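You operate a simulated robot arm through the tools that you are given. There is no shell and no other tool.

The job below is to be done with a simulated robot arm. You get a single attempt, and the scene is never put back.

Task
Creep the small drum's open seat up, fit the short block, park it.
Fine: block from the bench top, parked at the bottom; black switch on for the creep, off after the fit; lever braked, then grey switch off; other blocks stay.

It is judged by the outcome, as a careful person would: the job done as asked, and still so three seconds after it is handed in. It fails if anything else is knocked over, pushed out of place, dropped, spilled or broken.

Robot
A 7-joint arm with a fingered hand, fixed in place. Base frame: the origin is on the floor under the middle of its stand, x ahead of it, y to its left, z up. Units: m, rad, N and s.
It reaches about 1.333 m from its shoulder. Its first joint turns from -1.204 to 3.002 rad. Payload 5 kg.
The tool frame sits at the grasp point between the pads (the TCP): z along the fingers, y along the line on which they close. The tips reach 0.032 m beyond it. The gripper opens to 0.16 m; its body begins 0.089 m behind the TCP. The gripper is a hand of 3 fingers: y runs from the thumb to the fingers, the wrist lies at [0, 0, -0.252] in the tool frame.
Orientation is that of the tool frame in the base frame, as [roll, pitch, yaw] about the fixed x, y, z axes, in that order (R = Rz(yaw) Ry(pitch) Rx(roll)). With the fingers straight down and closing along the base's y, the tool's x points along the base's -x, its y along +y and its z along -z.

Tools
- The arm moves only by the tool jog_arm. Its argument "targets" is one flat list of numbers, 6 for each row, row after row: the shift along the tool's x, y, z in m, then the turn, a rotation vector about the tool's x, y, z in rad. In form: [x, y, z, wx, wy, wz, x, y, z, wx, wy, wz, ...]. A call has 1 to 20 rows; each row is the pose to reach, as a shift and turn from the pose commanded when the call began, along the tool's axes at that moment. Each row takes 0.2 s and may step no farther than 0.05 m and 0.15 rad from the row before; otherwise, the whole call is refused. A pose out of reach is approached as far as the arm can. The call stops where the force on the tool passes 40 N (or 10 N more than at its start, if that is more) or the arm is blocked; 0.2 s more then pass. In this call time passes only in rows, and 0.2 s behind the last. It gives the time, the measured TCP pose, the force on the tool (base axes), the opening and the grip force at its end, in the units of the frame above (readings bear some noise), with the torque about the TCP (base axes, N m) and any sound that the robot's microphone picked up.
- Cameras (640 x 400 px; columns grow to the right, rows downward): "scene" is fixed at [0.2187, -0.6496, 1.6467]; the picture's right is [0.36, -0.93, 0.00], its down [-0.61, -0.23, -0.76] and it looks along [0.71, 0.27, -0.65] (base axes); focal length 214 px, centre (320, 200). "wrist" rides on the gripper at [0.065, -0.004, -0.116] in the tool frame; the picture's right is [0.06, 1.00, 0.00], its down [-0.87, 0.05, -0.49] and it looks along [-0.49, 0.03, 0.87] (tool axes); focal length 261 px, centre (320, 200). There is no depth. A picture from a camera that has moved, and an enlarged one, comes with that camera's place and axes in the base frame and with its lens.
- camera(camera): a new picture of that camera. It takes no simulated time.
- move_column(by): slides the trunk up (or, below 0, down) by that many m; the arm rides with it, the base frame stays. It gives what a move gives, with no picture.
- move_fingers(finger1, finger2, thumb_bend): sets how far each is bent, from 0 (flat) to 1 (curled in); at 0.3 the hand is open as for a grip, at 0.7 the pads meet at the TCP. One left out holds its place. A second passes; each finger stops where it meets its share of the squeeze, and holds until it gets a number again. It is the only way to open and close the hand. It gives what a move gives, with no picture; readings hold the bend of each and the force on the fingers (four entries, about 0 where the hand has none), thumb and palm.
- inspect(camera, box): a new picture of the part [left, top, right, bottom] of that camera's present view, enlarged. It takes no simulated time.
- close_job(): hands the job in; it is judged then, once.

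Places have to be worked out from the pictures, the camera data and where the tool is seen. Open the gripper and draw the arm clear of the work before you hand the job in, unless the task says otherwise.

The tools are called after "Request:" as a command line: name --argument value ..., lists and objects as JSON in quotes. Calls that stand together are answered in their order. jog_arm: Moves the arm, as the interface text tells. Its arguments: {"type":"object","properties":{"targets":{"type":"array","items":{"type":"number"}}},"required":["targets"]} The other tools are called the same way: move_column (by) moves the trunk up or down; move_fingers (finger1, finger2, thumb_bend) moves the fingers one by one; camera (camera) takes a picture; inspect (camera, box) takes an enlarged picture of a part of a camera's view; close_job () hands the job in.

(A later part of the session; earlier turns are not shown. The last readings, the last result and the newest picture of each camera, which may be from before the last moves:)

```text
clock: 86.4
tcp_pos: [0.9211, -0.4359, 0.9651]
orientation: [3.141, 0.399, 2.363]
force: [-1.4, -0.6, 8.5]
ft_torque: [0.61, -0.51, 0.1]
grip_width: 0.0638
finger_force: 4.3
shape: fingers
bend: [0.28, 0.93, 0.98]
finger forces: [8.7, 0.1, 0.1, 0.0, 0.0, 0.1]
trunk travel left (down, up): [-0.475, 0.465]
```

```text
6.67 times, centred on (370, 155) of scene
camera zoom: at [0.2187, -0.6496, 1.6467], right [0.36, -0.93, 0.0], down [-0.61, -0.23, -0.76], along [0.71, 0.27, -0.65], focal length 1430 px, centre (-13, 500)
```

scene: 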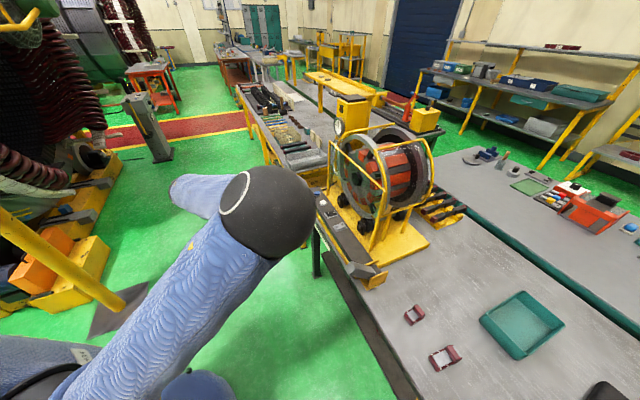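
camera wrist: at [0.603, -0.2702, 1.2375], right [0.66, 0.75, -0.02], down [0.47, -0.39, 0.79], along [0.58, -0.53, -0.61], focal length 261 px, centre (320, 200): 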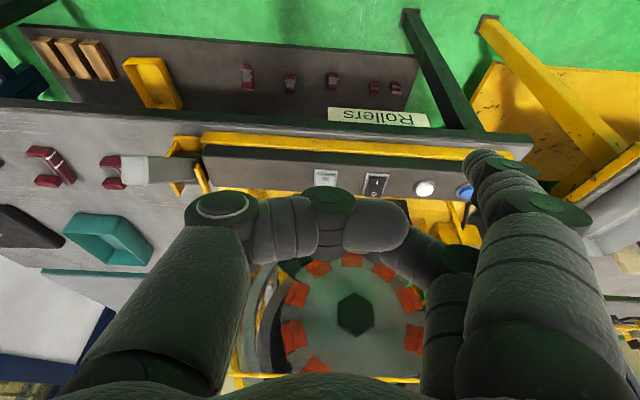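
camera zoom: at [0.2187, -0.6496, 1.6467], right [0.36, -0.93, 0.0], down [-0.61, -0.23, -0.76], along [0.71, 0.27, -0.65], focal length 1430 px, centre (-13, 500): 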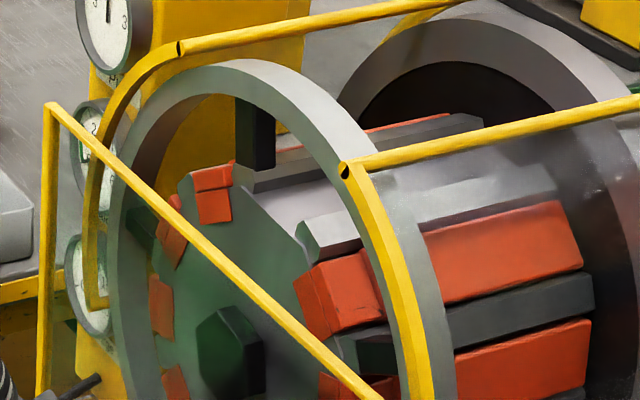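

About 6° left by the front chord. I hold another 0.8 s, then release.

Request:
jog_arm --targets '[0, 0, 0, 0, 0, 0, 0, 0, 0, 0, 0, 0, 0, 0, 0, 0, 0, 0]'

Request:
inspect --camera "scene" --box '[340, 125, 400, 185]'

```text
clock: 87.2
tcp_pos: [0.9228, -0.4365, 0.965]
orientation: [-3.141, 0.4, 2.364]
force: [-2.3, -1.4, 8.0]
ft_torque: [0.6, -0.51, 0.07]
grip_width: 0.0641
finger_force: 4.1
shape: fingers
bend: [0.28, 0.93, 0.98]
finger forces: [8.7, 0.1, 0.0, 0.1, 0.0, 0.0]
trunk travel left (down, up): [-0.475, 0.465]
```

```text
6.67 times, centred on (370, 155) of scene
camera zoom: at [0.2187, -0.6496, 1.6467], right [0.36, -0.93, 0.0], down [-0.61, -0.23, -0.76], along [0.71, 0.27, -0.65], focal length 1430 px, centre (-13, 500)
```

zoom: 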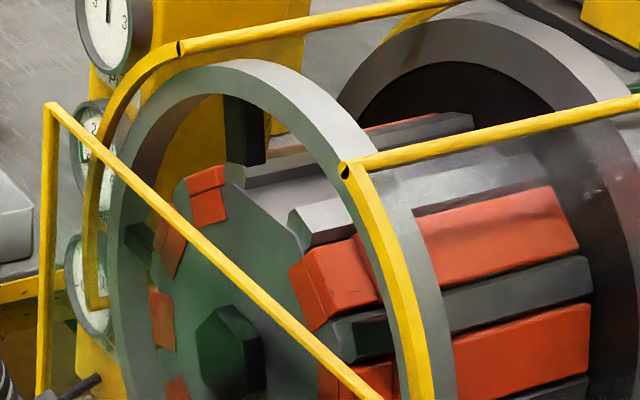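

The chord now reads level, so the seat faces straight up. I release the button by lifting away quickly.

Request:
jog_arm --targets '[-0.0175, 0, -0.0415, 0, 0, 0, -0.03, 0, -0.07, 0, 0, 0]'

Request:
inspect --camera "scene" --box '[340, 125, 400, 185]'

```text
clock: 87.8
tcp_pos: [0.9231, -0.4359, 1.0411]
orientation: [-3.14, 0.398, 2.365]
force: [-0.2, 0.1, -0.4]
ft_torque: [-0.04, 0.02, -0.03]
grip_width: 0.0625
finger_force: 0.0
shape: fingers
bend: [0.3, 0.93, 0.98]
finger forces: [0.1, 0.0, 0.0, 0.1, 0.1, 0.1]
trunk travel left (down, up): [-0.475, 0.465]
```

```text
6.67 times, centred on (370, 155) of scene
camera zoom: at [0.2187, -0.6496, 1.6467], right [0.36, -0.93, 0.0], down [-0.61, -0.23, -0.76], along [0.71, 0.27, -0.65], focal length 1430 px, centre (-13, 500)
```

zoom: 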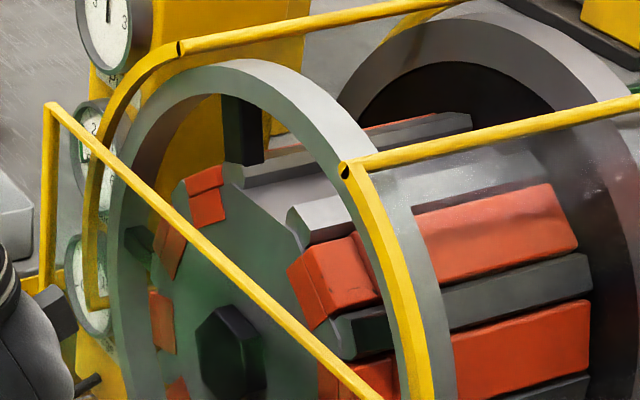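

The seat faces up and the drum has stopped. I raise the hand back and up to look down at the seat with the wrist camera.

Request:
jog_arm --targets '[0.0105, 0, -0.0479, 0, 0, 0, 0.021, 0, -0.0957, 0, 0, 0, 0.0314, 0, -0.1436, 0, 0, 0, 0.0419, 0, -0.1914, 0, 0, 0, 0.0524, 0.001, -0.2393, 0, 0, 0, 0.016, -0.006, -0.259, 0, 0, 0, -0.0204, -0.012, -0.279, 0, 0, 0, -0.0568, -0.019, -0.2985, 0, 0, 0, -0.0933, -0.025, -0.318, 0, 0, 0, -0.1297, -0.0317, -0.3382, 0, 0, 0]'

Request:
move_fingers --finger1 0.3 --finger2 0.3 --thumb_bend 0.3

Request:
camera --camera "wrist"

Request:
inspect --camera "wrist" --box '[200, 80, 440, 260]'

```text
clock: 90.0
tcp_pos: [0.8242, -0.4931, 1.3035]
orientation: [3.071, 0.429, 2.364]
force: [0.2, 0.4, 0.0]
ft_torque: [-0.03, -0.02, -0.02]
grip_width: 0.0621
finger_force: 0.1
shape: fingers
bend: [0.3, 0.93, 0.98]
finger forces: [0.0, 0.1, 0.0, 0.0, 0.1, 0.0]
out of reach, approached as far as the arm can: row 3, 4, 5, 6, 7, 8, 9, 10
trunk travel left (down, up): [-0.475, 0.465]
```

```text
clock: 91.0
tcp_pos: [0.8242, -0.492, 1.3045]
orientation: [3.07, 0.432, 2.364]
force: [-1.0, -0.3, 0.4]
ft_torque: [0.01, -0.02, 0.03]
grip_width: 0.1679
finger_force: 0.0
shape: fingers
bend: [0.3, 0.3, 0.3]
finger forces: [0.0, 0.0, 0.1, 0.0, 0.1, 0.0]
trunk travel left (down, up): [-0.475, 0.465]
```

```text
taken
camera wrist: at [0.7391, -0.4271, 1.3823], right [0.64, 0.77, 0.04], down [0.43, -0.4, 0.81], along [0.64, -0.5, -0.58], focal length 261 px, centre (320, 200)
```

wrist: 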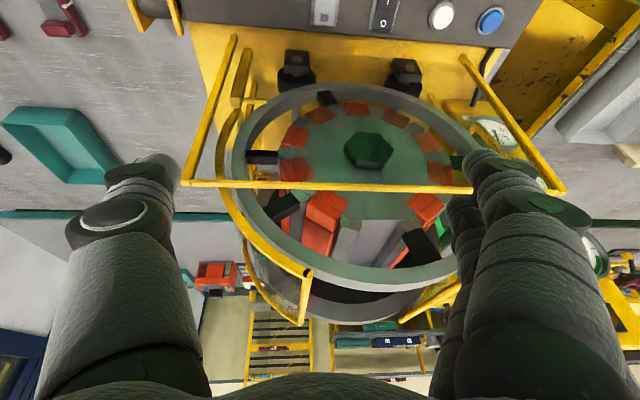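

```text
2.22 times, centred on (320, 170) of wrist
camera zoom: at [0.7391, -0.4271, 1.3823], right [0.64, 0.77, 0.04], down [0.43, -0.4, 0.81], along [0.64, -0.5, -0.58], focal length 579 px, centre (320, 267)
```

zoom: 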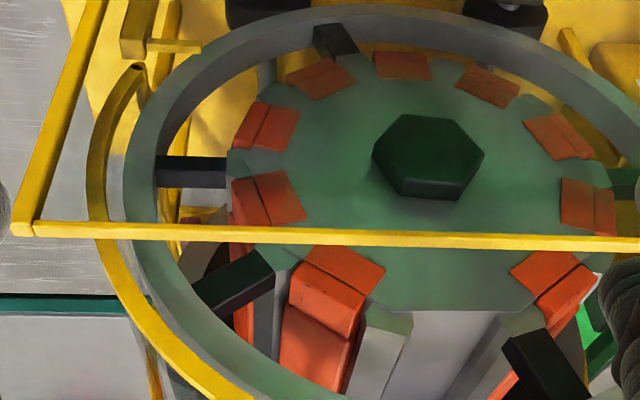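

The seat is clearly up: channel floor about z 1.235 at c1≈0.305, with ribs on both sides, and the front ring's top at about z 1.31. Before fetching the block I test whether the tilted hand can reach over the seat from this trunk height.

Request:
jog_arm --targets '[-0.0125, 0.002, -0.027, 0.035, -0.02, 0, -0.025, 0.004, -0.0544, 0.07, -0.04, 0, -0.067, 0.012, -0.048, 0.07, -0.05, 0, -0.11, 0.02, -0.041, 0.07, -0.06, 0, -0.1523, 0.0285, -0.0345, 0.07, -0.07, 0]'

```text
clock: 92.2
tcp_pos: [0.879, -0.5892, 1.3284]
orientation: [3.092, 0.532, 2.359]
force: [0.6, -0.4, 0.0]
ft_torque: [0.0, 0.0, 0.02]
grip_width: 0.1681
finger_force: 0.0
shape: fingers
bend: [0.3, 0.3, 0.3]
finger forces: [0.0, 0.1, 0.1, 0.1, 0.1, 0.0]
out of reach, approached as far as the arm can: row 1, 2, 3, 4, 5
trunk travel left (down, up): [-0.475, 0.465]
```

Not reachable at this relative height (the wrist is limited when the hand is high compared with the shoulder). I raise the trunk by 0.15 m and test again.

Request:
move_column --by 0.15

Request:
jog_arm --targets '[-0.03, 0, 0.01, 0.025, 0, 0, -0.06, 0, 0.02, 0.05, 0, 0]'

```text
clock: 94.0
tcp_pos: [0.8797, -0.5902, 1.4782]
orientation: [3.092, 0.531, 2.36]
force: [0.3, 0.6, -0.7]
ft_torque: [0.02, 0.0, -0.05]
grip_width: 0.1682
finger_force: 0.2
shape: fingers
bend: [0.3, 0.3, 0.3]
finger forces: [0.0, 0.0, 0.0, 0.1, 0.0, 0.0]
trunk travel left (down, up): [-0.625, 0.315]
```

```text
clock: 94.6
tcp_pos: [0.9036, -0.6378, 1.4635]
orientation: [3.126, 0.545, 2.36]
force: [0.4, -0.6, -0.6]
ft_torque: [0.01, 0.0, -0.03]
grip_width: 0.1682
finger_force: 0.1
shape: fingers
bend: [0.3, 0.3, 0.3]
finger forces: [0.0, 0.0, 0.1, 0.1, 0.1, 0.0]
out of reach, approached as far as the arm can: row 1, 2
trunk travel left (down, up): [-0.625, 0.315]
```

I continue outwards and slightly down to the actual hover point above the seat, (1.04,-0.60,1.38), to see if it is attainable.

Request:
jog_arm --targets '[-0.0043, 0.0306, 0.027, 0, 0, 0, -0.0085, 0.0612, 0.054, 0, 0, 0, -0.0128, 0.0918, 0.081, 0, 0, 0, -0.017, 0.1224, 0.1079, 0, 0, 0]'

Request:
camera --camera "wrist"

Request:
inspect --camera "scene" --box '[320, 100, 460, 220]'

```text
clock: 95.6
tcp_pos: [0.9995, -0.6126, 1.35]
orientation: [3.125, 0.541, 2.359]
force: [-0.6, -0.2, -0.2]
ft_torque: [0.01, 0.03, -0.02]
grip_width: 0.1681
finger_force: 0.1
shape: fingers
bend: [0.3, 0.3, 0.3]
finger forces: [0.0, 0.1, 0.0, 0.1, 0.0, 0.1]
out of reach, approached as far as the arm can: row 1, 2, 3, 4
trunk travel left (down, up): [-0.625, 0.315]
```

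```text
taken
camera wrist: at [0.9137, -0.5354, 1.4163], right [0.66, 0.75, -0.02], down [0.38, -0.31, 0.87], along [0.65, -0.58, -0.49], focal length 261 px, centre (320, 200)
```

wrist: 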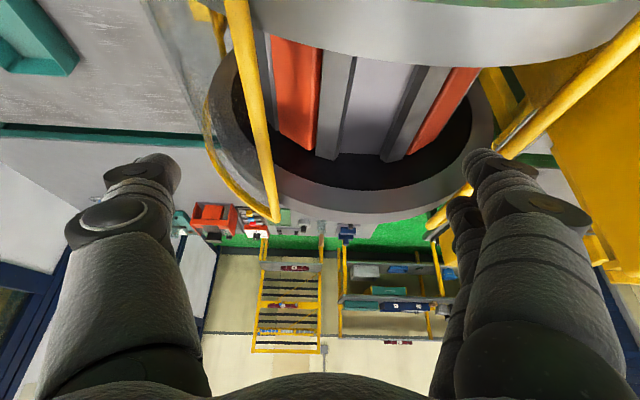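

```text
3.33 times, centred on (390, 160) of scene
camera zoom: at [0.2187, -0.6496, 1.6467], right [0.36, -0.93, 0.0], down [-0.61, -0.23, -0.76], along [0.71, 0.27, -0.65], focal length 715 px, centre (87, 333)
```

zoom: 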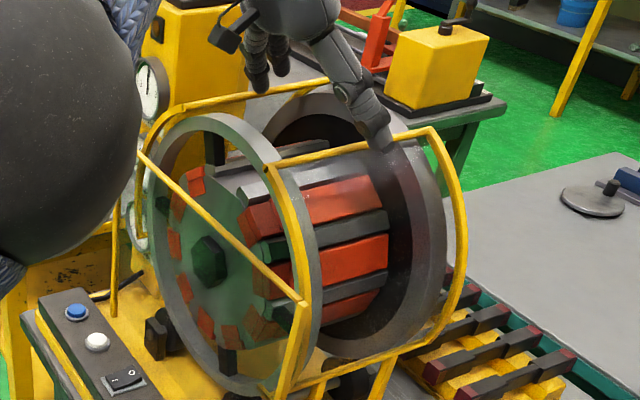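

I get to within about 4 cm of the hover point; the limit now is plain reach, so a slightly lower shoulder and a bit more tilt should help. I bring the fingers together, back off, lower the trunk by 0.06 m and try again.

Request:
move_fingers --finger1 0.6 --finger2 0.6 --thumb_bend 0.6

Request:
jog_arm --targets '[0.02, 0, -0.035, 0, 0, 0, 0.04, 0, -0.07, 0, 0, 0, 0.06, 0, -0.1, 0, 0, 0]'

Request:
camera --camera "wrist"

```text
clock: 96.6
tcp_pos: [0.9987, -0.6105, 1.3526]
orientation: [3.127, 0.543, 2.359]
force: [0.3, 0.1, 0.4]
ft_torque: [-0.01, -0.01, -0.02]
grip_width: 0.0479
finger_force: 0.0
shape: fingers
bend: [0.6, 0.6, 0.6]
finger forces: [0.0, 0.0, 0.0, 0.0, 0.0, 0.0]
trunk travel left (down, up): [-0.625, 0.315]
```

```text
clock: 97.4
tcp_pos: [0.9157, -0.5405, 1.4011]
orientation: [3.135, 0.536, 2.357]
force: [-0.8, 0.7, -0.4]
ft_torque: [0.02, 0.01, 0.0]
grip_width: 0.0482
finger_force: 0.0
shape: fingers
bend: [0.6, 0.6, 0.6]
finger forces: [0.0, 0.0, 0.0, 0.0, 0.0, 0.0]
out of reach, approached as far as the arm can: row 1, 2, 3
trunk travel left (down, up): [-0.625, 0.315]
```

```text
taken
camera wrist: at [0.8297, -0.4642, 1.4674], right [0.66, 0.75, -0.03], down [0.39, -0.31, 0.87], along [0.64, -0.59, -0.5], focal length 261 px, centre (320, 200)
```

wrist: 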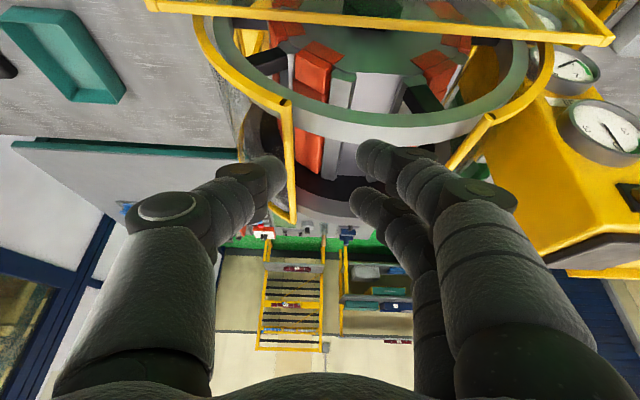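

I lower the trunk 6 cm and try again with more tilt, passing well above the ring.

Request:
move_column --by -0.06

Request:
jog_arm --targets '[-0.0153, 0, -0.0258, 0, 0, 0, -0.045, 0.011, -0.013, 0, -0.03, 0, -0.075, 0.023, 0.001, 0, -0.06, 0, -0.105, 0.034, 0.014, 0, -0.09, 0, -0.1347, 0.0457, 0.0277, 0, -0.114, 0]'

Request:
camera --camera "wrist"

```text
clock: 98.4
tcp_pos: [0.9167, -0.5422, 1.3393]
orientation: [3.134, 0.534, 2.36]
force: [-0.4, -0.3, -0.2]
ft_torque: [0.01, -0.02, -0.01]
grip_width: 0.0481
finger_force: 0.1
shape: fingers
bend: [0.6, 0.6, 0.6]
finger forces: [0.1, 0.0, 0.0, 0.0, 0.0, 0.0]
trunk travel left (down, up): [-0.565, 0.375]
```

```text
clock: 99.6
tcp_pos: [1.0031, -0.6126, 1.3536]
orientation: [3.119, 0.663, 2.358]
force: [-0.6, 0.2, -0.2]
ft_torque: [0.01, -0.01, 0.01]
grip_width: 0.0482
finger_force: 0.1
shape: fingers
bend: [0.6, 0.6, 0.6]
finger forces: [0.0, 0.0, 0.1, 0.0, 0.0, 0.1]
out of reach, approached as far as the arm can: row 1, 2, 3, 4, 5
trunk travel left (down, up): [-0.565, 0.375]
```

```text
taken
camera wrist: at [0.9109, -0.5323, 1.4061], right [0.66, 0.75, -0.02], down [0.3, -0.24, 0.92], along [0.69, -0.61, -0.38], focal length 261 px, centre (320, 200)
```

wrist: 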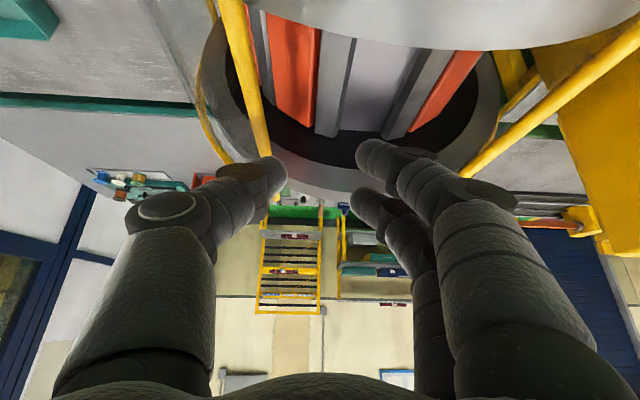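

The hand hangs over the barrel; I zoom into the seat from here for any features along its length.

Request:
inspect --camera "wrist" --box '[220, 0, 500, 200]'

Request:
inspect --camera "scene" --box '[340, 110, 440, 190]'

```text
2.00 times, centred on (360, 100) of wrist
camera zoom: at [0.9109, -0.5323, 1.4061], right [0.66, 0.75, -0.02], down [0.3, -0.24, 0.92], along [0.69, -0.61, -0.38], focal length 521 px, centre (240, 400)
```

zoom: 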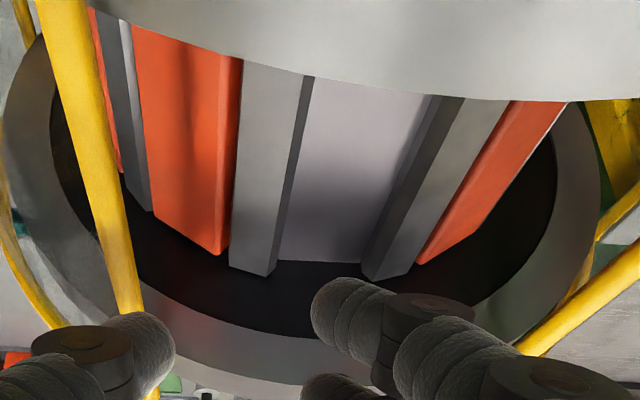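

```text
5.00 times, centred on (390, 150) of scene
camera zoom: at [0.2187, -0.6496, 1.6467], right [0.36, -0.93, 0.0], down [-0.61, -0.23, -0.76], along [0.71, 0.27, -0.65], focal length 1072 px, centre (-30, 450)
```

zoom: 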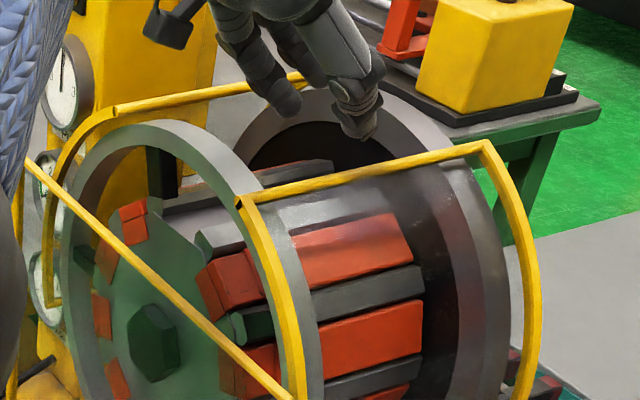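

The seat is plain along its whole length, so the block just needs to sit in the channel between the rings. I retreat over the ring towards the robot before going for the block.

Request:
jog_arm --targets '[0.0278, 0, -0.0293, 0, 0.052, 0, 0.0556, 0, -0.0587, 0, 0.104, 0, 0.0835, 0, -0.088, 0, 0.156, 0, 0.1113, 0, -0.1174, 0, 0.208, 0, 0.1391, 0, -0.1467, 0, 0.26, 0]'

```text
clock: 100.8
tcp_pos: [0.8355, -0.4929, 1.3524]
orientation: [3.109, 0.402, 2.359]
force: [0.3, 0.5, 0.8]
ft_torque: [0.0, -0.04, 0.0]
grip_width: 0.0479
finger_force: 0.1
shape: fingers
bend: [0.6, 0.6, 0.6]
finger forces: [0.1, 0.0, 0.0, 0.0, 0.0, 0.1]
out of reach, approached as far as the arm can: row 1, 2, 3, 4, 5
trunk travel left (down, up): [-0.565, 0.375]
```

Next I travel along the bench (towards −e1) to a viewpoint above the short block.

Request:
jog_arm --targets '[0.0035, -0.0447, 0.0089, 0.0025, 0, 0, 0.0071, -0.0895, 0.0177, 0.005, 0, 0, 0.0106, -0.1342, 0.0266, 0.0075, 0, 0, 0.0141, -0.1789, 0.0355, 0.01, 0, 0, 0.0177, -0.2236, 0.0444, 0.0125, 0, 0, 0.0212, -0.2684, 0.0532, 0.015, 0, 0, 0.0248, -0.3131, 0.0621, 0.0175, 0, 0, 0.0283, -0.3578, 0.071, 0.02, 0, 0, 0.0318, -0.4026, 0.0798, 0.0225, 0, 0, 0.0354, -0.4473, 0.0887, 0.025, 0, 0, 0.0389, -0.492, 0.0976, 0.0275, 0, 0, 0.0424, -0.5367, 0.1065, 0.03, 0, 0, 0.046, -0.5815, 0.1153, 0.031, 0, 0, 0.0495, -0.6262, 0.1242, 0.0326, 0, 0]'

Request:
move_fingers --finger1 0.3 --finger2 0.3 --thumb_bend 0.3

Request:
camera --camera "wrist"

```text
clock: 103.8
tcp_pos: [0.3959, -0.9397, 1.2157]
orientation: [-3.116, 0.387, 2.36]
force: [-0.7, -1.5, 0.6]
ft_torque: [0.06, 0.02, 0.01]
grip_width: 0.0477
finger_force: 0.1
shape: fingers
bend: [0.6, 0.6, 0.6]
finger forces: [0.0, 0.0, 0.0, 0.1, 0.1, 0.0]
trunk travel left (down, up): [-0.565, 0.375]
```

```text
clock: 104.8
tcp_pos: [0.3974, -0.9386, 1.2168]
orientation: [-3.115, 0.389, 2.36]
force: [-0.4, 0.5, 0.2]
ft_torque: [0.04, 0.01, 0.05]
grip_width: 0.1673
finger_force: 0.0
shape: fingers
bend: [0.3, 0.3, 0.3]
finger forces: [0.0, 0.0, 0.1, 0.1, 0.0, 0.0]
trunk travel left (down, up): [-0.565, 0.375]
```

```text
taken
camera wrist: at [0.3223, -0.867, 1.2992], right [0.67, 0.74, -0.05], down [0.49, -0.39, 0.78], along [0.56, -0.55, -0.62], focal length 261 px, centre (320, 200)
```

wrist: 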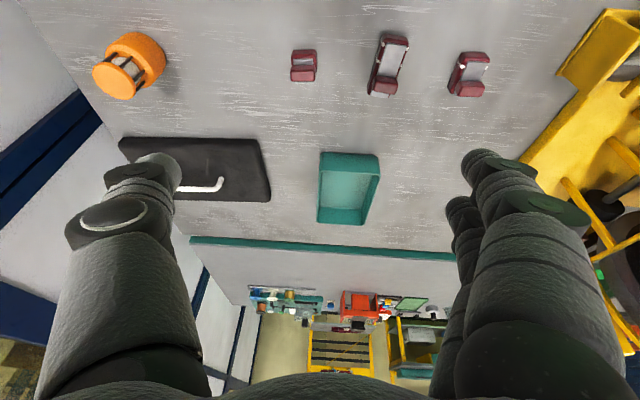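

The view is clear and the pose is reachable. I lower the trunk by 0.2 m to come closer to the short block and look again.

Request:
move_column --by -0.2

Request:
camera --camera "wrist"

Request:
inspect --camera "wrist" --box '[220, 60, 440, 220]'

```text
clock: 107.0
tcp_pos: [0.3965, -0.9383, 1.0162]
orientation: [-3.115, 0.389, 2.359]
force: [0.0, -0.2, 0.3]
ft_torque: [0.01, -0.02, 0.03]
grip_width: 0.1678
finger_force: 0.2
shape: fingers
bend: [0.3, 0.3, 0.3]
finger forces: [0.0, 0.0, 0.0, 0.0, 0.0, 0.0]
trunk travel left (down, up): [-0.365, 0.575]
```

```text
taken
camera wrist: at [0.3221, -0.8668, 1.0994], right [0.67, 0.74, -0.05], down [0.49, -0.39, 0.78], along [0.56, -0.55, -0.62], focal length 261 px, centre (320, 200)
```

wrist: 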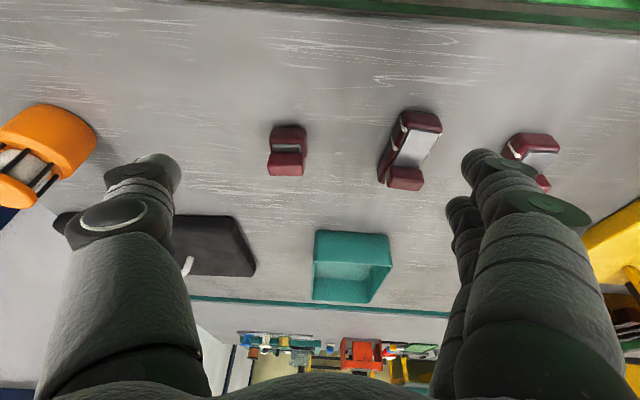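

```text
2.50 times, centred on (330, 140) of wrist
camera zoom: at [0.3221, -0.8668, 1.0994], right [0.67, 0.74, -0.05], down [0.49, -0.39, 0.78], along [0.56, -0.55, -0.62], focal length 652 px, centre (295, 350)
```

zoom: 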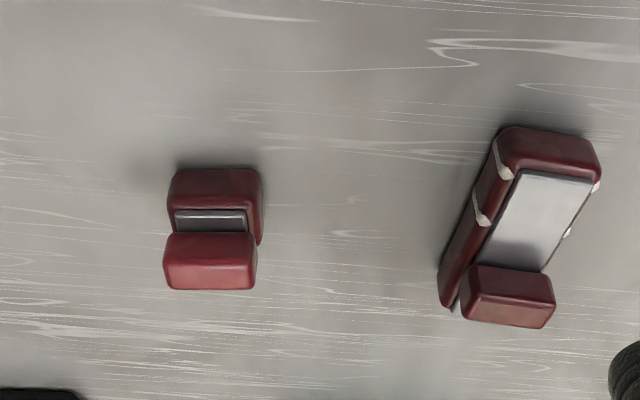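

I take a high zoom of the short block from here; with the next, closer view it gives heights and edges by parallax.

Request:
inspect --camera "wrist" --box '[256, 110, 320, 190]'

```text
5.00 times, centred on (288, 150) of wrist
camera zoom: at [0.3221, -0.8668, 1.0994], right [0.67, 0.74, -0.05], down [0.49, -0.39, 0.78], along [0.56, -0.55, -0.62], focal length 1303 px, centre (480, 450)
```

zoom: 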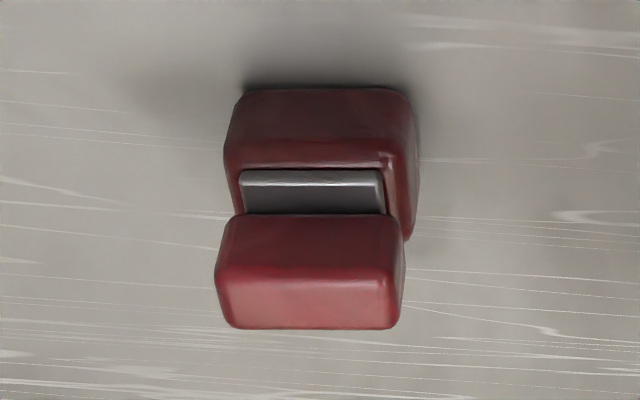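

The block is about 40 mm wide and 33 mm long, with a 25 mm slab and a lug up to about z 0.911; the bench is near z 0.866. I narrow the fingers, tilt to 0.65 rad (the tilt needed later over the drum), align with the block's yaw and hover above it.

Request:
move_fingers --finger1 0.45 --finger2 0.45 --thumb_bend 0.45

Request:
jog_arm --targets '[-0.0198, -0.0123, 0.0179, -0.0166, -0.0872, -0.0124, -0.0395, -0.0247, 0.0357, -0.0332, -0.1743, -0.0248, -0.0593, -0.037, 0.0536, -0.0498, -0.2615, -0.0372]'

Request:
camera --camera "wrist"

Request:
inspect --camera "wrist" --box '[220, 60, 440, 220]'

```text
clock: 108.0
tcp_pos: [0.3968, -0.9397, 1.0163]
orientation: [-3.115, 0.389, 2.359]
force: [0.2, 0.8, -0.2]
ft_torque: [0.02, 0.01, -0.01]
grip_width: 0.1086
finger_force: 0.1
shape: fingers
bend: [0.45, 0.45, 0.45]
finger forces: [0.1, 0.0, 0.0, 0.0, 0.0, 0.0]
trunk travel left (down, up): [-0.365, 0.575]
```

```text
clock: 108.8
tcp_pos: [0.4258, -1.0184, 0.989]
orientation: [3.141, 0.65, 2.408]
force: [0.2, -0.3, 0.2]
ft_torque: [0.03, 0.01, 0.01]
grip_width: 0.1084
finger_force: 0.1
shape: fingers
bend: [0.45, 0.45, 0.45]
finger forces: [0.0, 0.0, 0.0, 0.0, 0.0, 0.0]
trunk travel left (down, up): [-0.365, 0.575]
```

```text
taken
camera wrist: at [0.332, -0.9407, 1.043], right [0.63, 0.77, -0.04], down [0.33, -0.22, 0.92], along [0.7, -0.59, -0.4], focal length 261 px, centre (320, 200)
```

wrist: 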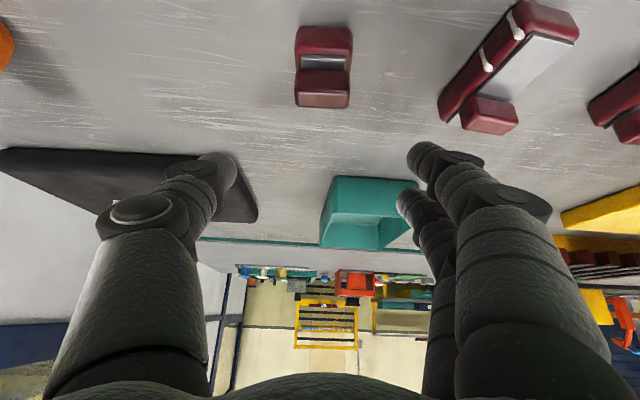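

```text
2.50 times, centred on (330, 140) of wrist
camera zoom: at [0.332, -0.9407, 1.043], right [0.63, 0.77, -0.04], down [0.33, -0.22, 0.92], along [0.7, -0.59, -0.4], focal length 652 px, centre (295, 350)
```

zoom: 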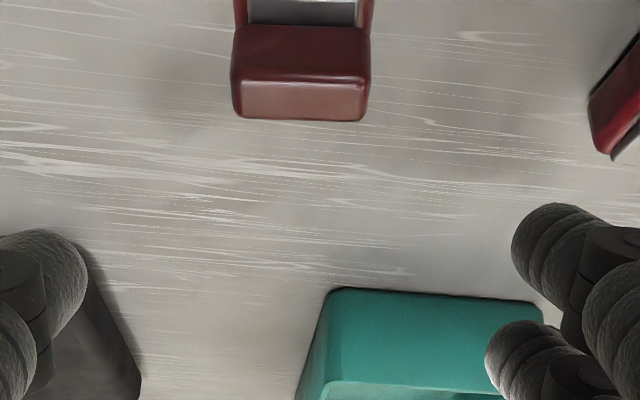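

Second-view parallax confirms the lug at z 0.890–0.911, centred at about (0.4335,-1.028). I descend to TCP z 0.925 with a small centring correction.

Request:
jog_arm --targets '[0.0207, -0.001, 0.0244, 0, 0, 0, 0.0415, -0.0019, 0.0488, 0, 0, 0]'

Request:
camera --camera "wrist"

Request:
inspect --camera "scene" --box '[420, 320, 540, 400]'

```text
clock: 109.3
tcp_pos: [0.4195, -1.0185, 0.9255]
orientation: [-3.14, 0.649, 2.405]
force: [-0.2, -0.3, 0.2]
ft_torque: [0.03, -0.07, 0.02]
grip_width: 0.1083
finger_force: 0.0
shape: fingers
bend: [0.45, 0.45, 0.45]
finger forces: [0.0, 0.1, 0.1, 0.0, 0.0, 0.0]
trunk travel left (down, up): [-0.365, 0.575]
```

```text
taken
camera wrist: at [0.3269, -0.9409, 0.9797], right [0.63, 0.77, -0.04], down [0.33, -0.22, 0.92], along [0.7, -0.59, -0.4], focal length 261 px, centre (320, 200)
```

wrist: 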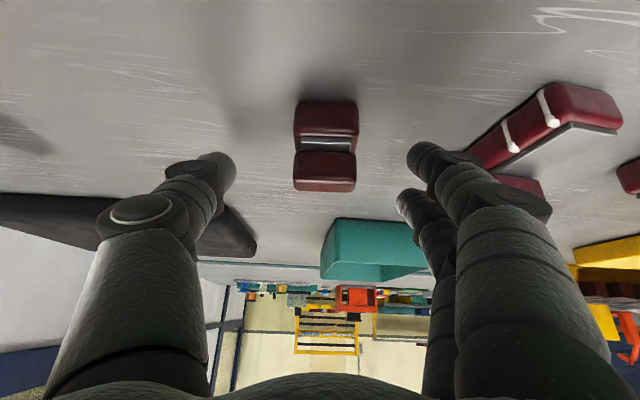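

```text
5.00 times, centred on (480, 360) of scene
camera zoom: at [0.2187, -0.6496, 1.6467], right [0.36, -0.93, 0.0], down [-0.61, -0.23, -0.76], along [0.71, 0.27, -0.65], focal length 1072 px, centre (-480, -600)
```

zoom: 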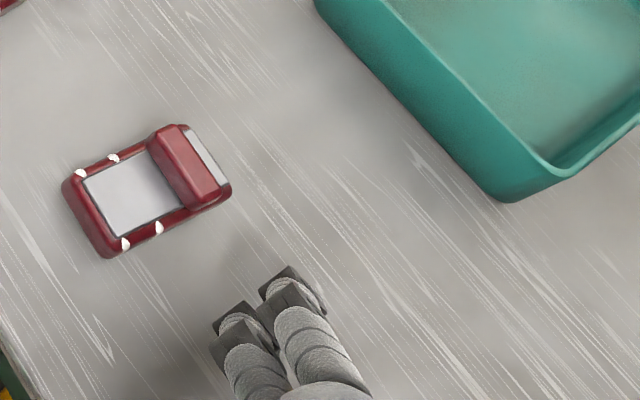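

The block sits centred between thumb and fingers. I lower the last 1.5 cm, with 3 mm trims, to pinch the lug and the top edge of the slab.

Request:
jog_arm --targets '[0.007, 0.003, 0.0141, 0, 0, 0]'

Request:
inspect --camera "wrist" --box '[190, 80, 470, 240]'

```text
clock: 109.8
tcp_pos: [0.424, -1.0175, 0.91]
orientation: [3.141, 0.649, 2.408]
force: [-1.2, -0.4, -0.3]
ft_torque: [-0.03, 0.01, 0.02]
grip_width: 0.108
finger_force: 0.0
shape: fingers
bend: [0.45, 0.45, 0.45]
finger forces: [0.0, 0.0, 0.0, 0.0, 0.0, 0.0]
trunk travel left (down, up): [-0.365, 0.575]
```

```text
2.29 times, centred on (330, 160) of wrist
camera zoom: at [0.3316, -0.9397, 0.9638], right [0.63, 0.77, -0.04], down [0.33, -0.22, 0.92], along [0.7, -0.59, -0.4], focal length 596 px, centre (297, 291)
```

zoom: 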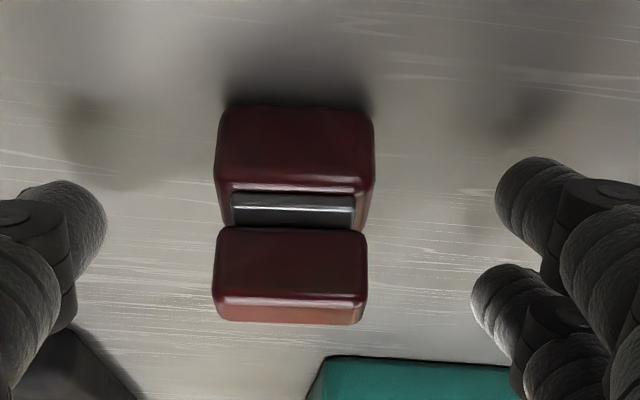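

Everything is in line. I close the fingers in two steps, watching the contact forces.

Request:
move_fingers --finger1 0.58 --finger2 0.58 --thumb_bend 0.58

Request:
inspect --camera "wrist" --box '[190, 80, 470, 240]'

```text
clock: 110.8
tcp_pos: [0.4242, -1.0189, 0.9111]
orientation: [-3.141, 0.649, 2.406]
force: [0.2, -0.2, -0.6]
ft_torque: [-0.05, 0.03, 0.0]
grip_width: 0.0599
finger_force: 0.0
shape: fingers
bend: [0.57, 0.57, 0.57]
finger forces: [0.0, 0.0, 0.0, 0.1, 0.0, 0.0]
trunk travel left (down, up): [-0.365, 0.575]
```

```text
2.29 times, centred on (330, 160) of wrist
camera zoom: at [0.3315, -0.9394, 0.9642], right [0.63, 0.77, -0.04], down [0.33, -0.22, 0.92], along [0.7, -0.59, -0.4], focal length 596 px, centre (297, 291)
```

zoom: 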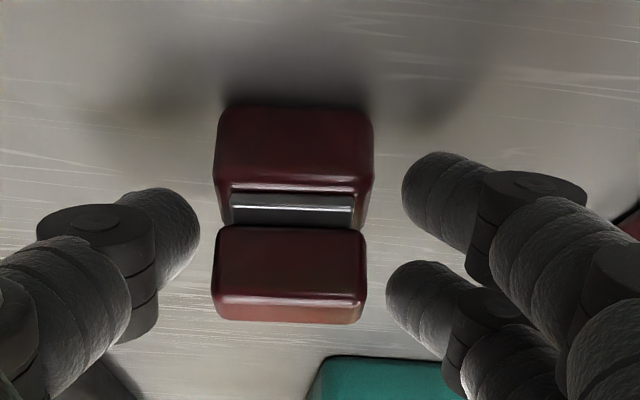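

Thumb and fingers bracket the block. I close fully so they take their share of the squeeze.

Request:
move_fingers --finger1 0.7 --finger2 0.7 --thumb_bend 0.7

Request:
inspect --camera "wrist" --box '[190, 80, 470, 240]'

```text
clock: 111.8
tcp_pos: [0.4239, -1.0179, 0.9103]
orientation: [3.141, 0.651, 2.407]
force: [0.3, 0.0, -0.3]
ft_torque: [0.07, 0.0, 0.03]
grip_width: 0.0434
finger_force: 15.9
shape: fingers
bend: [0.63, 0.64, 0.65]
finger forces: [9.1, 6.3, 0.0, 0.0, 16.3, 0.0]
trunk travel left (down, up): [-0.365, 0.575]
```

```text
2.29 times, centred on (330, 160) of wrist
camera zoom: at [0.3316, -0.9395, 0.964], right [0.63, 0.77, -0.04], down [0.33, -0.22, 0.92], along [0.7, -0.59, -0.4], focal length 596 px, centre (297, 291)
```

zoom: 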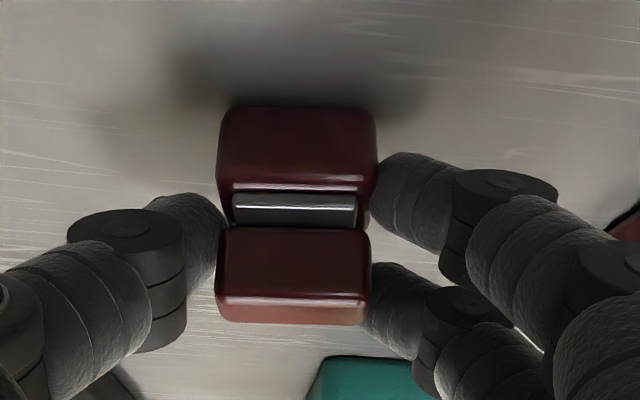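

The grip is firm: about 9 and 6 N on the fingers, 16 N on the thumb. I lift a few centimetres and check that the block comes along.

Request:
jog_arm --targets '[-0.0121, 0, -0.0159, 0, 0, 0, -0.0303, 0, -0.0398, 0, 0, 0]'

Request:
camera --camera "wrist"

Request:
inspect --camera "wrist" --box '[190, 80, 470, 240]'

```text
clock: 112.3
tcp_pos: [0.4258, -1.017, 0.9602]
orientation: [3.141, 0.648, 2.407]
force: [0.2, 0.1, -2.9]
ft_torque: [0.0, 0.03, 0.02]
grip_width: 0.0429
finger_force: 15.1
shape: fingers
bend: [0.63, 0.64, 0.65]
finger forces: [9.0, 6.0, 0.1, 0.0, 16.3, 0.1]
trunk travel left (down, up): [-0.365, 0.575]
```

```text
taken
camera wrist: at [0.3324, -0.9391, 1.0132], right [0.63, 0.77, -0.04], down [0.33, -0.23, 0.92], along [0.7, -0.59, -0.4], focal length 261 px, centre (320, 200)
```

wrist: 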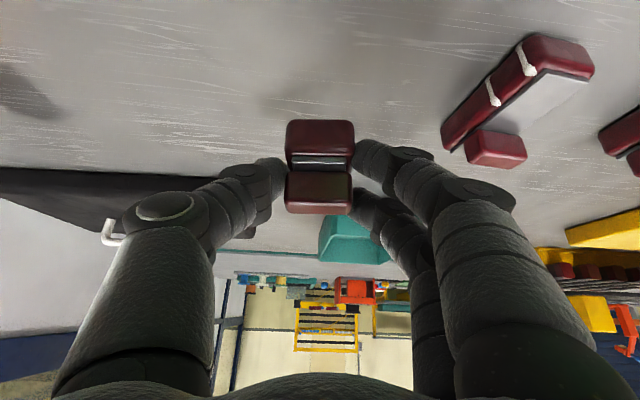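

```text
2.29 times, centred on (330, 160) of wrist
camera zoom: at [0.3324, -0.9391, 1.0132], right [0.63, 0.77, -0.04], down [0.33, -0.23, 0.92], along [0.7, -0.59, -0.4], focal length 596 px, centre (297, 291)
```

zoom: 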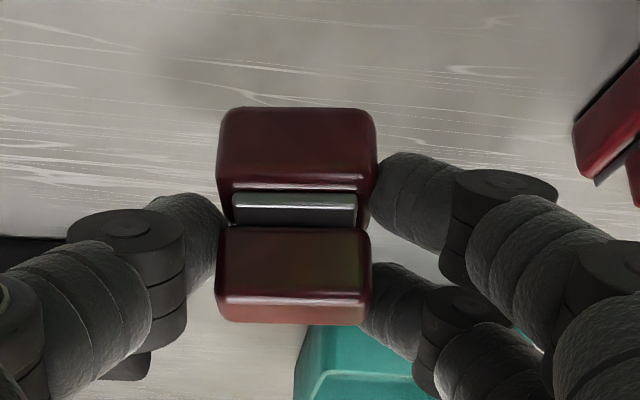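

The block is held and level (about 0.3 kg). I raise the trunk by 0.31 m to bring it to drum height while the arm posture stays unchanged.

Request:
move_column --by 0.31

```text
clock: 115.4
tcp_pos: [0.4256, -1.0187, 1.2686]
orientation: [3.141, 0.649, 2.408]
force: [-0.7, 1.2, -2.8]
ft_torque: [-0.02, 0.03, 0.0]
grip_width: 0.0433
finger_force: 15.2
shape: fingers
bend: [0.63, 0.64, 0.65]
finger forces: [8.9, 6.0, 0.1, 0.0, 16.3, 0.0]
trunk travel left (down, up): [-0.675, 0.265]
```

I carry the block in an arc at TCP height 1.40 m to a hover above the seat, turning the hand to match the drum's axis.

Request:
jog_arm --targets '[-0.0247, 0.0306, -0.0225, 0, 0, 0, -0.0495, 0.0612, -0.045, 0, 0, 0, -0.0742, 0.0917, -0.0674, 0, 0, 0, -0.0989, 0.1223, -0.0899, 0, 0, 0, -0.1063, 0.1686, -0.0843, 0.0037, 0, 0.0048, -0.1136, 0.2149, -0.0787, 0.0074, 0, 0.0097, -0.121, 0.2612, -0.0731, 0.011, 0, 0.0145, -0.1284, 0.3075, -0.0675, 0.0147, 0, 0.0194, -0.1358, 0.3538, -0.062, 0.0184, 0, 0.0242, -0.1431, 0.4001, -0.0564, 0.0221, 0, 0.029, -0.1505, 0.4464, -0.0508, 0.0258, 0, 0.0339, -0.1579, 0.4927, -0.0452, 0.0294, 0, 0.0387, -0.1652, 0.539, -0.0396, 0.0331, 0, 0.0436, -0.1726, 0.5853, -0.034, 0.0368, 0, 0.0484, -0.18, 0.6316, -0.0284, 0.0405, 0, 0.0532, -0.1873, 0.6779, -0.0228, 0.0442, 0, 0.0581, -0.1947, 0.7242, -0.0172, 0.0478, 0, 0.0629]'

Request:
camera --camera "wrist"

Request:
inspect --camera "scene" --box '[340, 100, 440, 190]'

```text
clock: 119.0
tcp_pos: [1.0172, -0.5793, 1.3953]
orientation: [3.139, 0.651, 2.328]
force: [0.0, -1.0, -1.9]
ft_torque: [0.04, 0.02, 0.01]
grip_width: 0.0423
finger_force: 15.1
shape: fingers
bend: [0.63, 0.64, 0.65]
finger forces: [9.2, 5.6, 0.0, 0.0, 15.6, 0.0]
out of reach, approached as far as the arm can: row 17
trunk travel left (down, up): [-0.675, 0.265]
```

```text
taken
camera wrist: at [0.93, -0.4938, 1.4478], right [0.69, 0.72, -0.04], down [0.31, -0.25, 0.92], along [0.65, -0.64, -0.4], focal length 261 px, centre (320, 200)
```

wrist: 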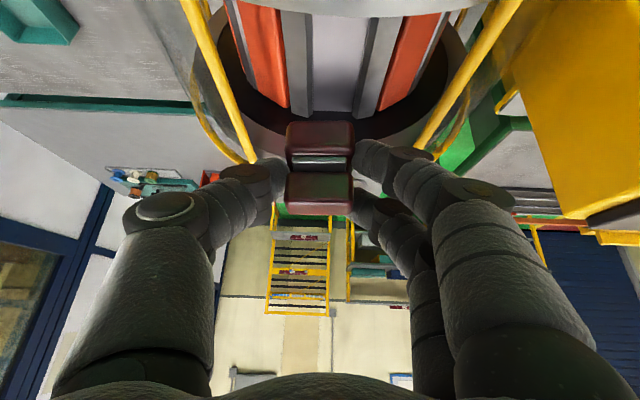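

```text
4.44 times, centred on (390, 145) of scene
camera zoom: at [0.2187, -0.6496, 1.6467], right [0.36, -0.93, 0.0], down [-0.61, -0.23, -0.76], along [0.71, 0.27, -0.65], focal length 953 px, centre (9, 444)
```

zoom: 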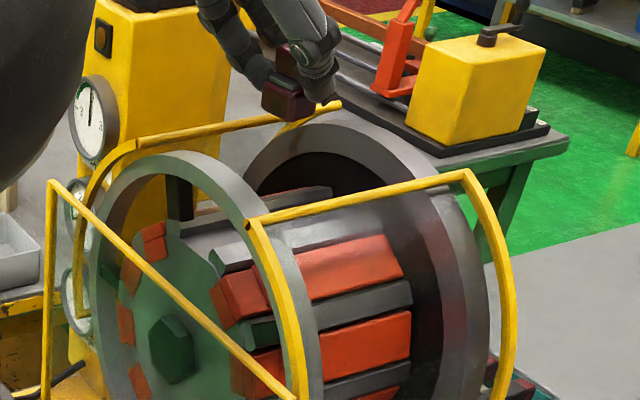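

The block hovers right above the seat. I zoom in to measure its lateral offset and yaw relative to the channel.

Request:
inspect --camera "wrist" --box '[220, 0, 440, 220]'

```text
1.82 times, centred on (330, 110) of wrist
camera zoom: at [0.93, -0.4938, 1.4478], right [0.69, 0.72, -0.04], down [0.31, -0.25, 0.92], along [0.65, -0.64, -0.4], focal length 474 px, centre (302, 364)
```

zoom: 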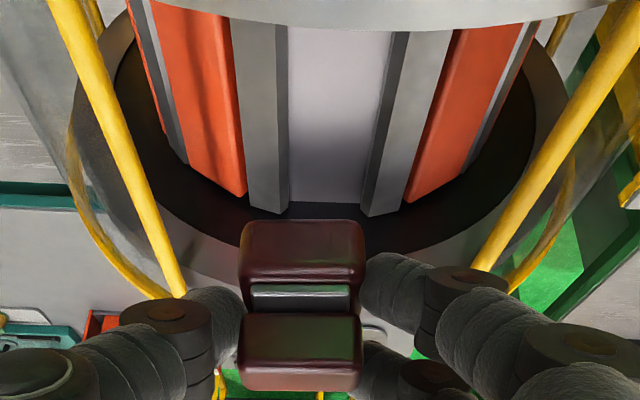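

The channel centre is at c1≈0.3145, about 12 mm to the right of the block's present centre. I zoom tighter on the block to measure its yaw.

Request:
inspect --camera "wrist" --box '[275, 100, 365, 225]'

Request:
inspect --camera "wrist" --box '[260, 0, 400, 130]'

```text
3.20 times, centred on (320, 162) of wrist
camera zoom: at [0.93, -0.4938, 1.4478], right [0.69, 0.72, -0.04], down [0.31, -0.25, 0.92], along [0.65, -0.64, -0.4], focal length 834 px, centre (320, 320)
```

zoom: 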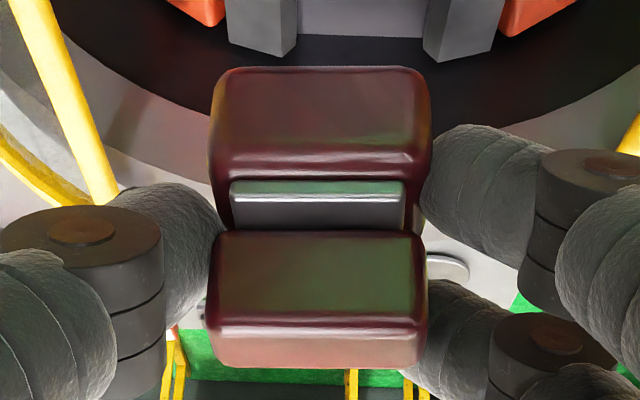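

```text
3.08 times, centred on (330, 65) of wrist
camera zoom: at [0.93, -0.4938, 1.4478], right [0.69, 0.72, -0.04], down [0.31, -0.25, 0.92], along [0.65, -0.64, -0.4], focal length 802 px, centre (289, 615)
```

zoom: 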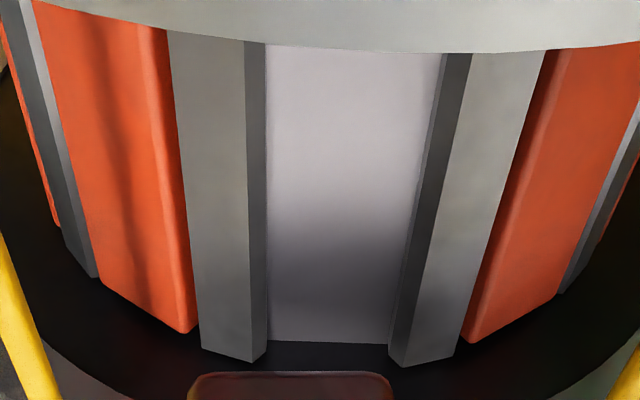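

The block sits about 4° off the channel's direction in yaw. I rotate the hand by −0.073 rad, shift 12 mm sideways to the channel's centre and come down 6 cm.

Request:
jog_arm --targets '[0.0125, 0.0042, 0.0158, 0.0147, 0, 0.0194, 0.025, 0.0085, 0.0315, 0.0295, 0, 0.0387, 0.0375, 0.0127, 0.0473, 0.0442, 0, 0.0581]'

Request:
camera --camera "wrist"

Request:
inspect --camera "wrist" --box '[260, 0, 400, 130]'

Request:
inspect --camera "wrist" --box '[275, 100, 365, 225]'

```text
clock: 119.8
tcp_pos: [1.0225, -0.5678, 1.3358]
orientation: [3.138, 0.652, 2.256]
force: [0.3, -0.6, -2.8]
ft_torque: [0.05, 0.0, 0.0]
grip_width: 0.0424
finger_force: 15.1
shape: fingers
bend: [0.63, 0.64, 0.65]
finger forces: [9.1, 5.6, 0.0, 0.1, 15.6, 0.0]
trunk travel left (down, up): [-0.675, 0.265]
```

```text
taken
camera wrist: at [0.9432, -0.4767, 1.3892], right [0.74, 0.67, -0.03], down [0.29, -0.27, 0.92], along [0.61, -0.69, -0.4], focal length 261 px, centre (320, 200)
```

wrist: 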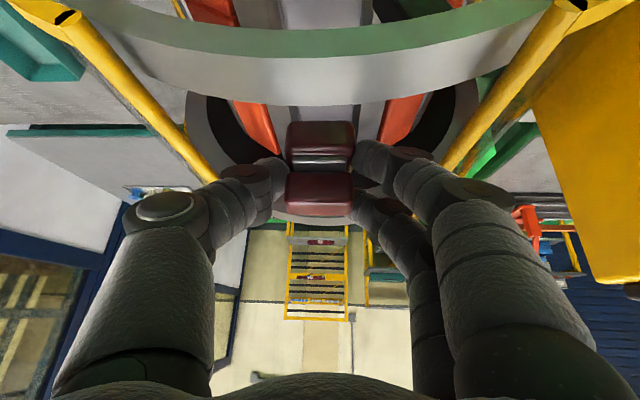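

```text
3.08 times, centred on (330, 65) of wrist
camera zoom: at [0.9432, -0.4767, 1.3892], right [0.74, 0.67, -0.03], down [0.29, -0.27, 0.92], along [0.61, -0.69, -0.4], focal length 802 px, centre (289, 615)
```

zoom: 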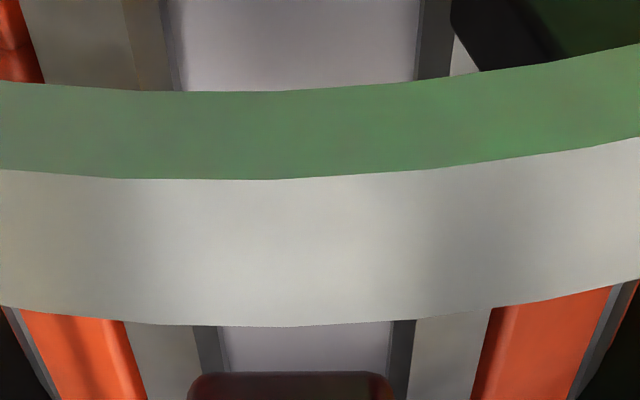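

```text
3.20 times, centred on (320, 162) of wrist
camera zoom: at [0.9432, -0.4767, 1.3892], right [0.74, 0.67, -0.03], down [0.29, -0.27, 0.92], along [0.61, -0.69, -0.4], focal length 834 px, centre (320, 320)
```

zoom: 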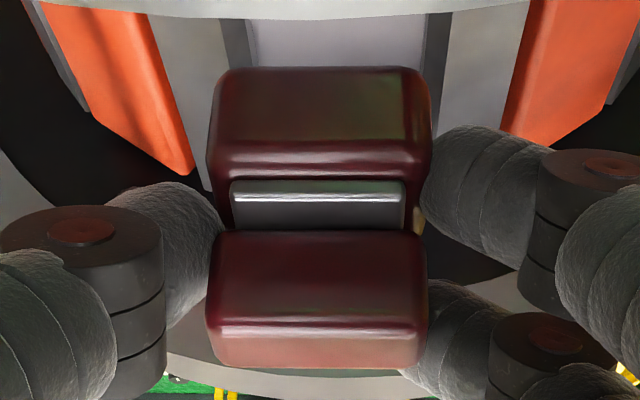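

The block is now aligned within about 1 mm laterally and 1° in yaw. To keep finger 1 clear of the front ring I need about 2–3 cm more along the axis; I try 12 mm first.

Request:
jog_arm --targets '[-0.0095, 0.0012, 0.0072, 0, 0, 0]'

```text
clock: 120.2
tcp_pos: [1.0309, -0.5795, 1.3352]
orientation: [3.137, 0.651, 2.257]
force: [0.1, 0.8, -2.9]
ft_torque: [0.02, 0.02, -0.02]
grip_width: 0.0424
finger_force: 15.5
shape: fingers
bend: [0.63, 0.64, 0.65]
finger forces: [9.2, 5.7, 0.0, 0.0, 15.6, 0.0]
out of reach, approached as far as the arm can: row 1
trunk travel left (down, up): [-0.675, 0.265]
```

Reach is right at its limit, but working through the finger geometry, TCP c2≈1.14 is enough to clear the ring. I descend to where the block's bottom is at rib-top height, with a 3 mm lateral trim, and look.

Request:
jog_arm --targets '[0.0111, 0.0016, 0.0137, 0, 0, 0, 0.0222, 0.0031, 0.0274, 0, 0, 0]'

Request:
camera --camera "wrist"

Request:
inspect --camera "wrist" --box '[260, 80, 400, 230]'

Request:
inspect --camera "scene" --box '[350, 110, 430, 180]'

```text
clock: 120.8
tcp_pos: [1.033, -0.5759, 1.3009]
orientation: [3.141, 0.649, 2.255]
force: [0.0, -0.5, -2.4]
ft_torque: [0.05, 0.04, 0.01]
grip_width: 0.0429
finger_force: 15.2
shape: fingers
bend: [0.63, 0.64, 0.65]
finger forces: [9.2, 5.6, 0.1, 0.0, 15.6, 0.0]
trunk travel left (down, up): [-0.675, 0.265]
```

```text
taken
camera wrist: at [0.9524, -0.4841, 1.3542], right [0.74, 0.67, -0.04], down [0.29, -0.27, 0.92], along [0.6, -0.69, -0.4], focal length 261 px, centre (320, 200)
```

wrist: 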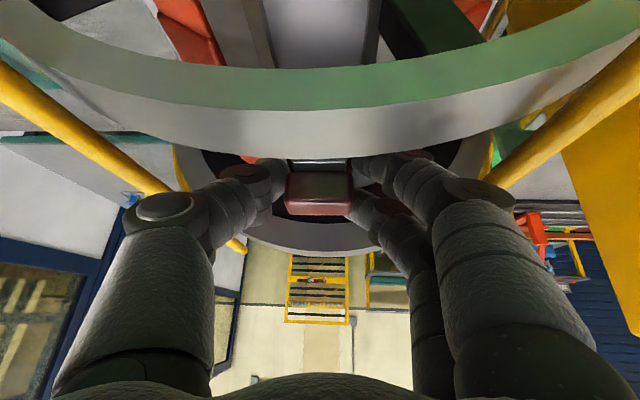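

```text
2.67 times, centred on (330, 155) of wrist
camera zoom: at [0.9524, -0.4841, 1.3542], right [0.74, 0.67, -0.04], down [0.29, -0.27, 0.92], along [0.6, -0.69, -0.4], focal length 695 px, centre (293, 320)
```

zoom: 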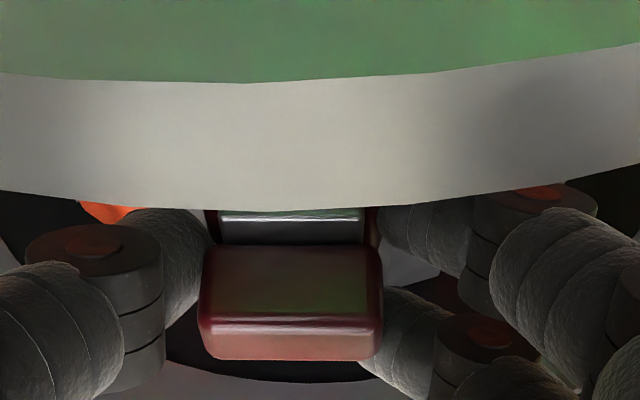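

```text
5.71 times, centred on (390, 145) of scene
camera zoom: at [0.2187, -0.6496, 1.6467], right [0.36, -0.93, 0.0], down [-0.61, -0.23, -0.76], along [0.71, 0.27, -0.65], focal length 1226 px, centre (-80, 514)
```

zoom: 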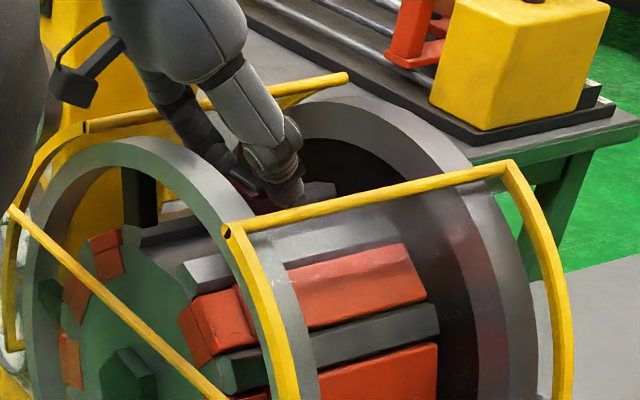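

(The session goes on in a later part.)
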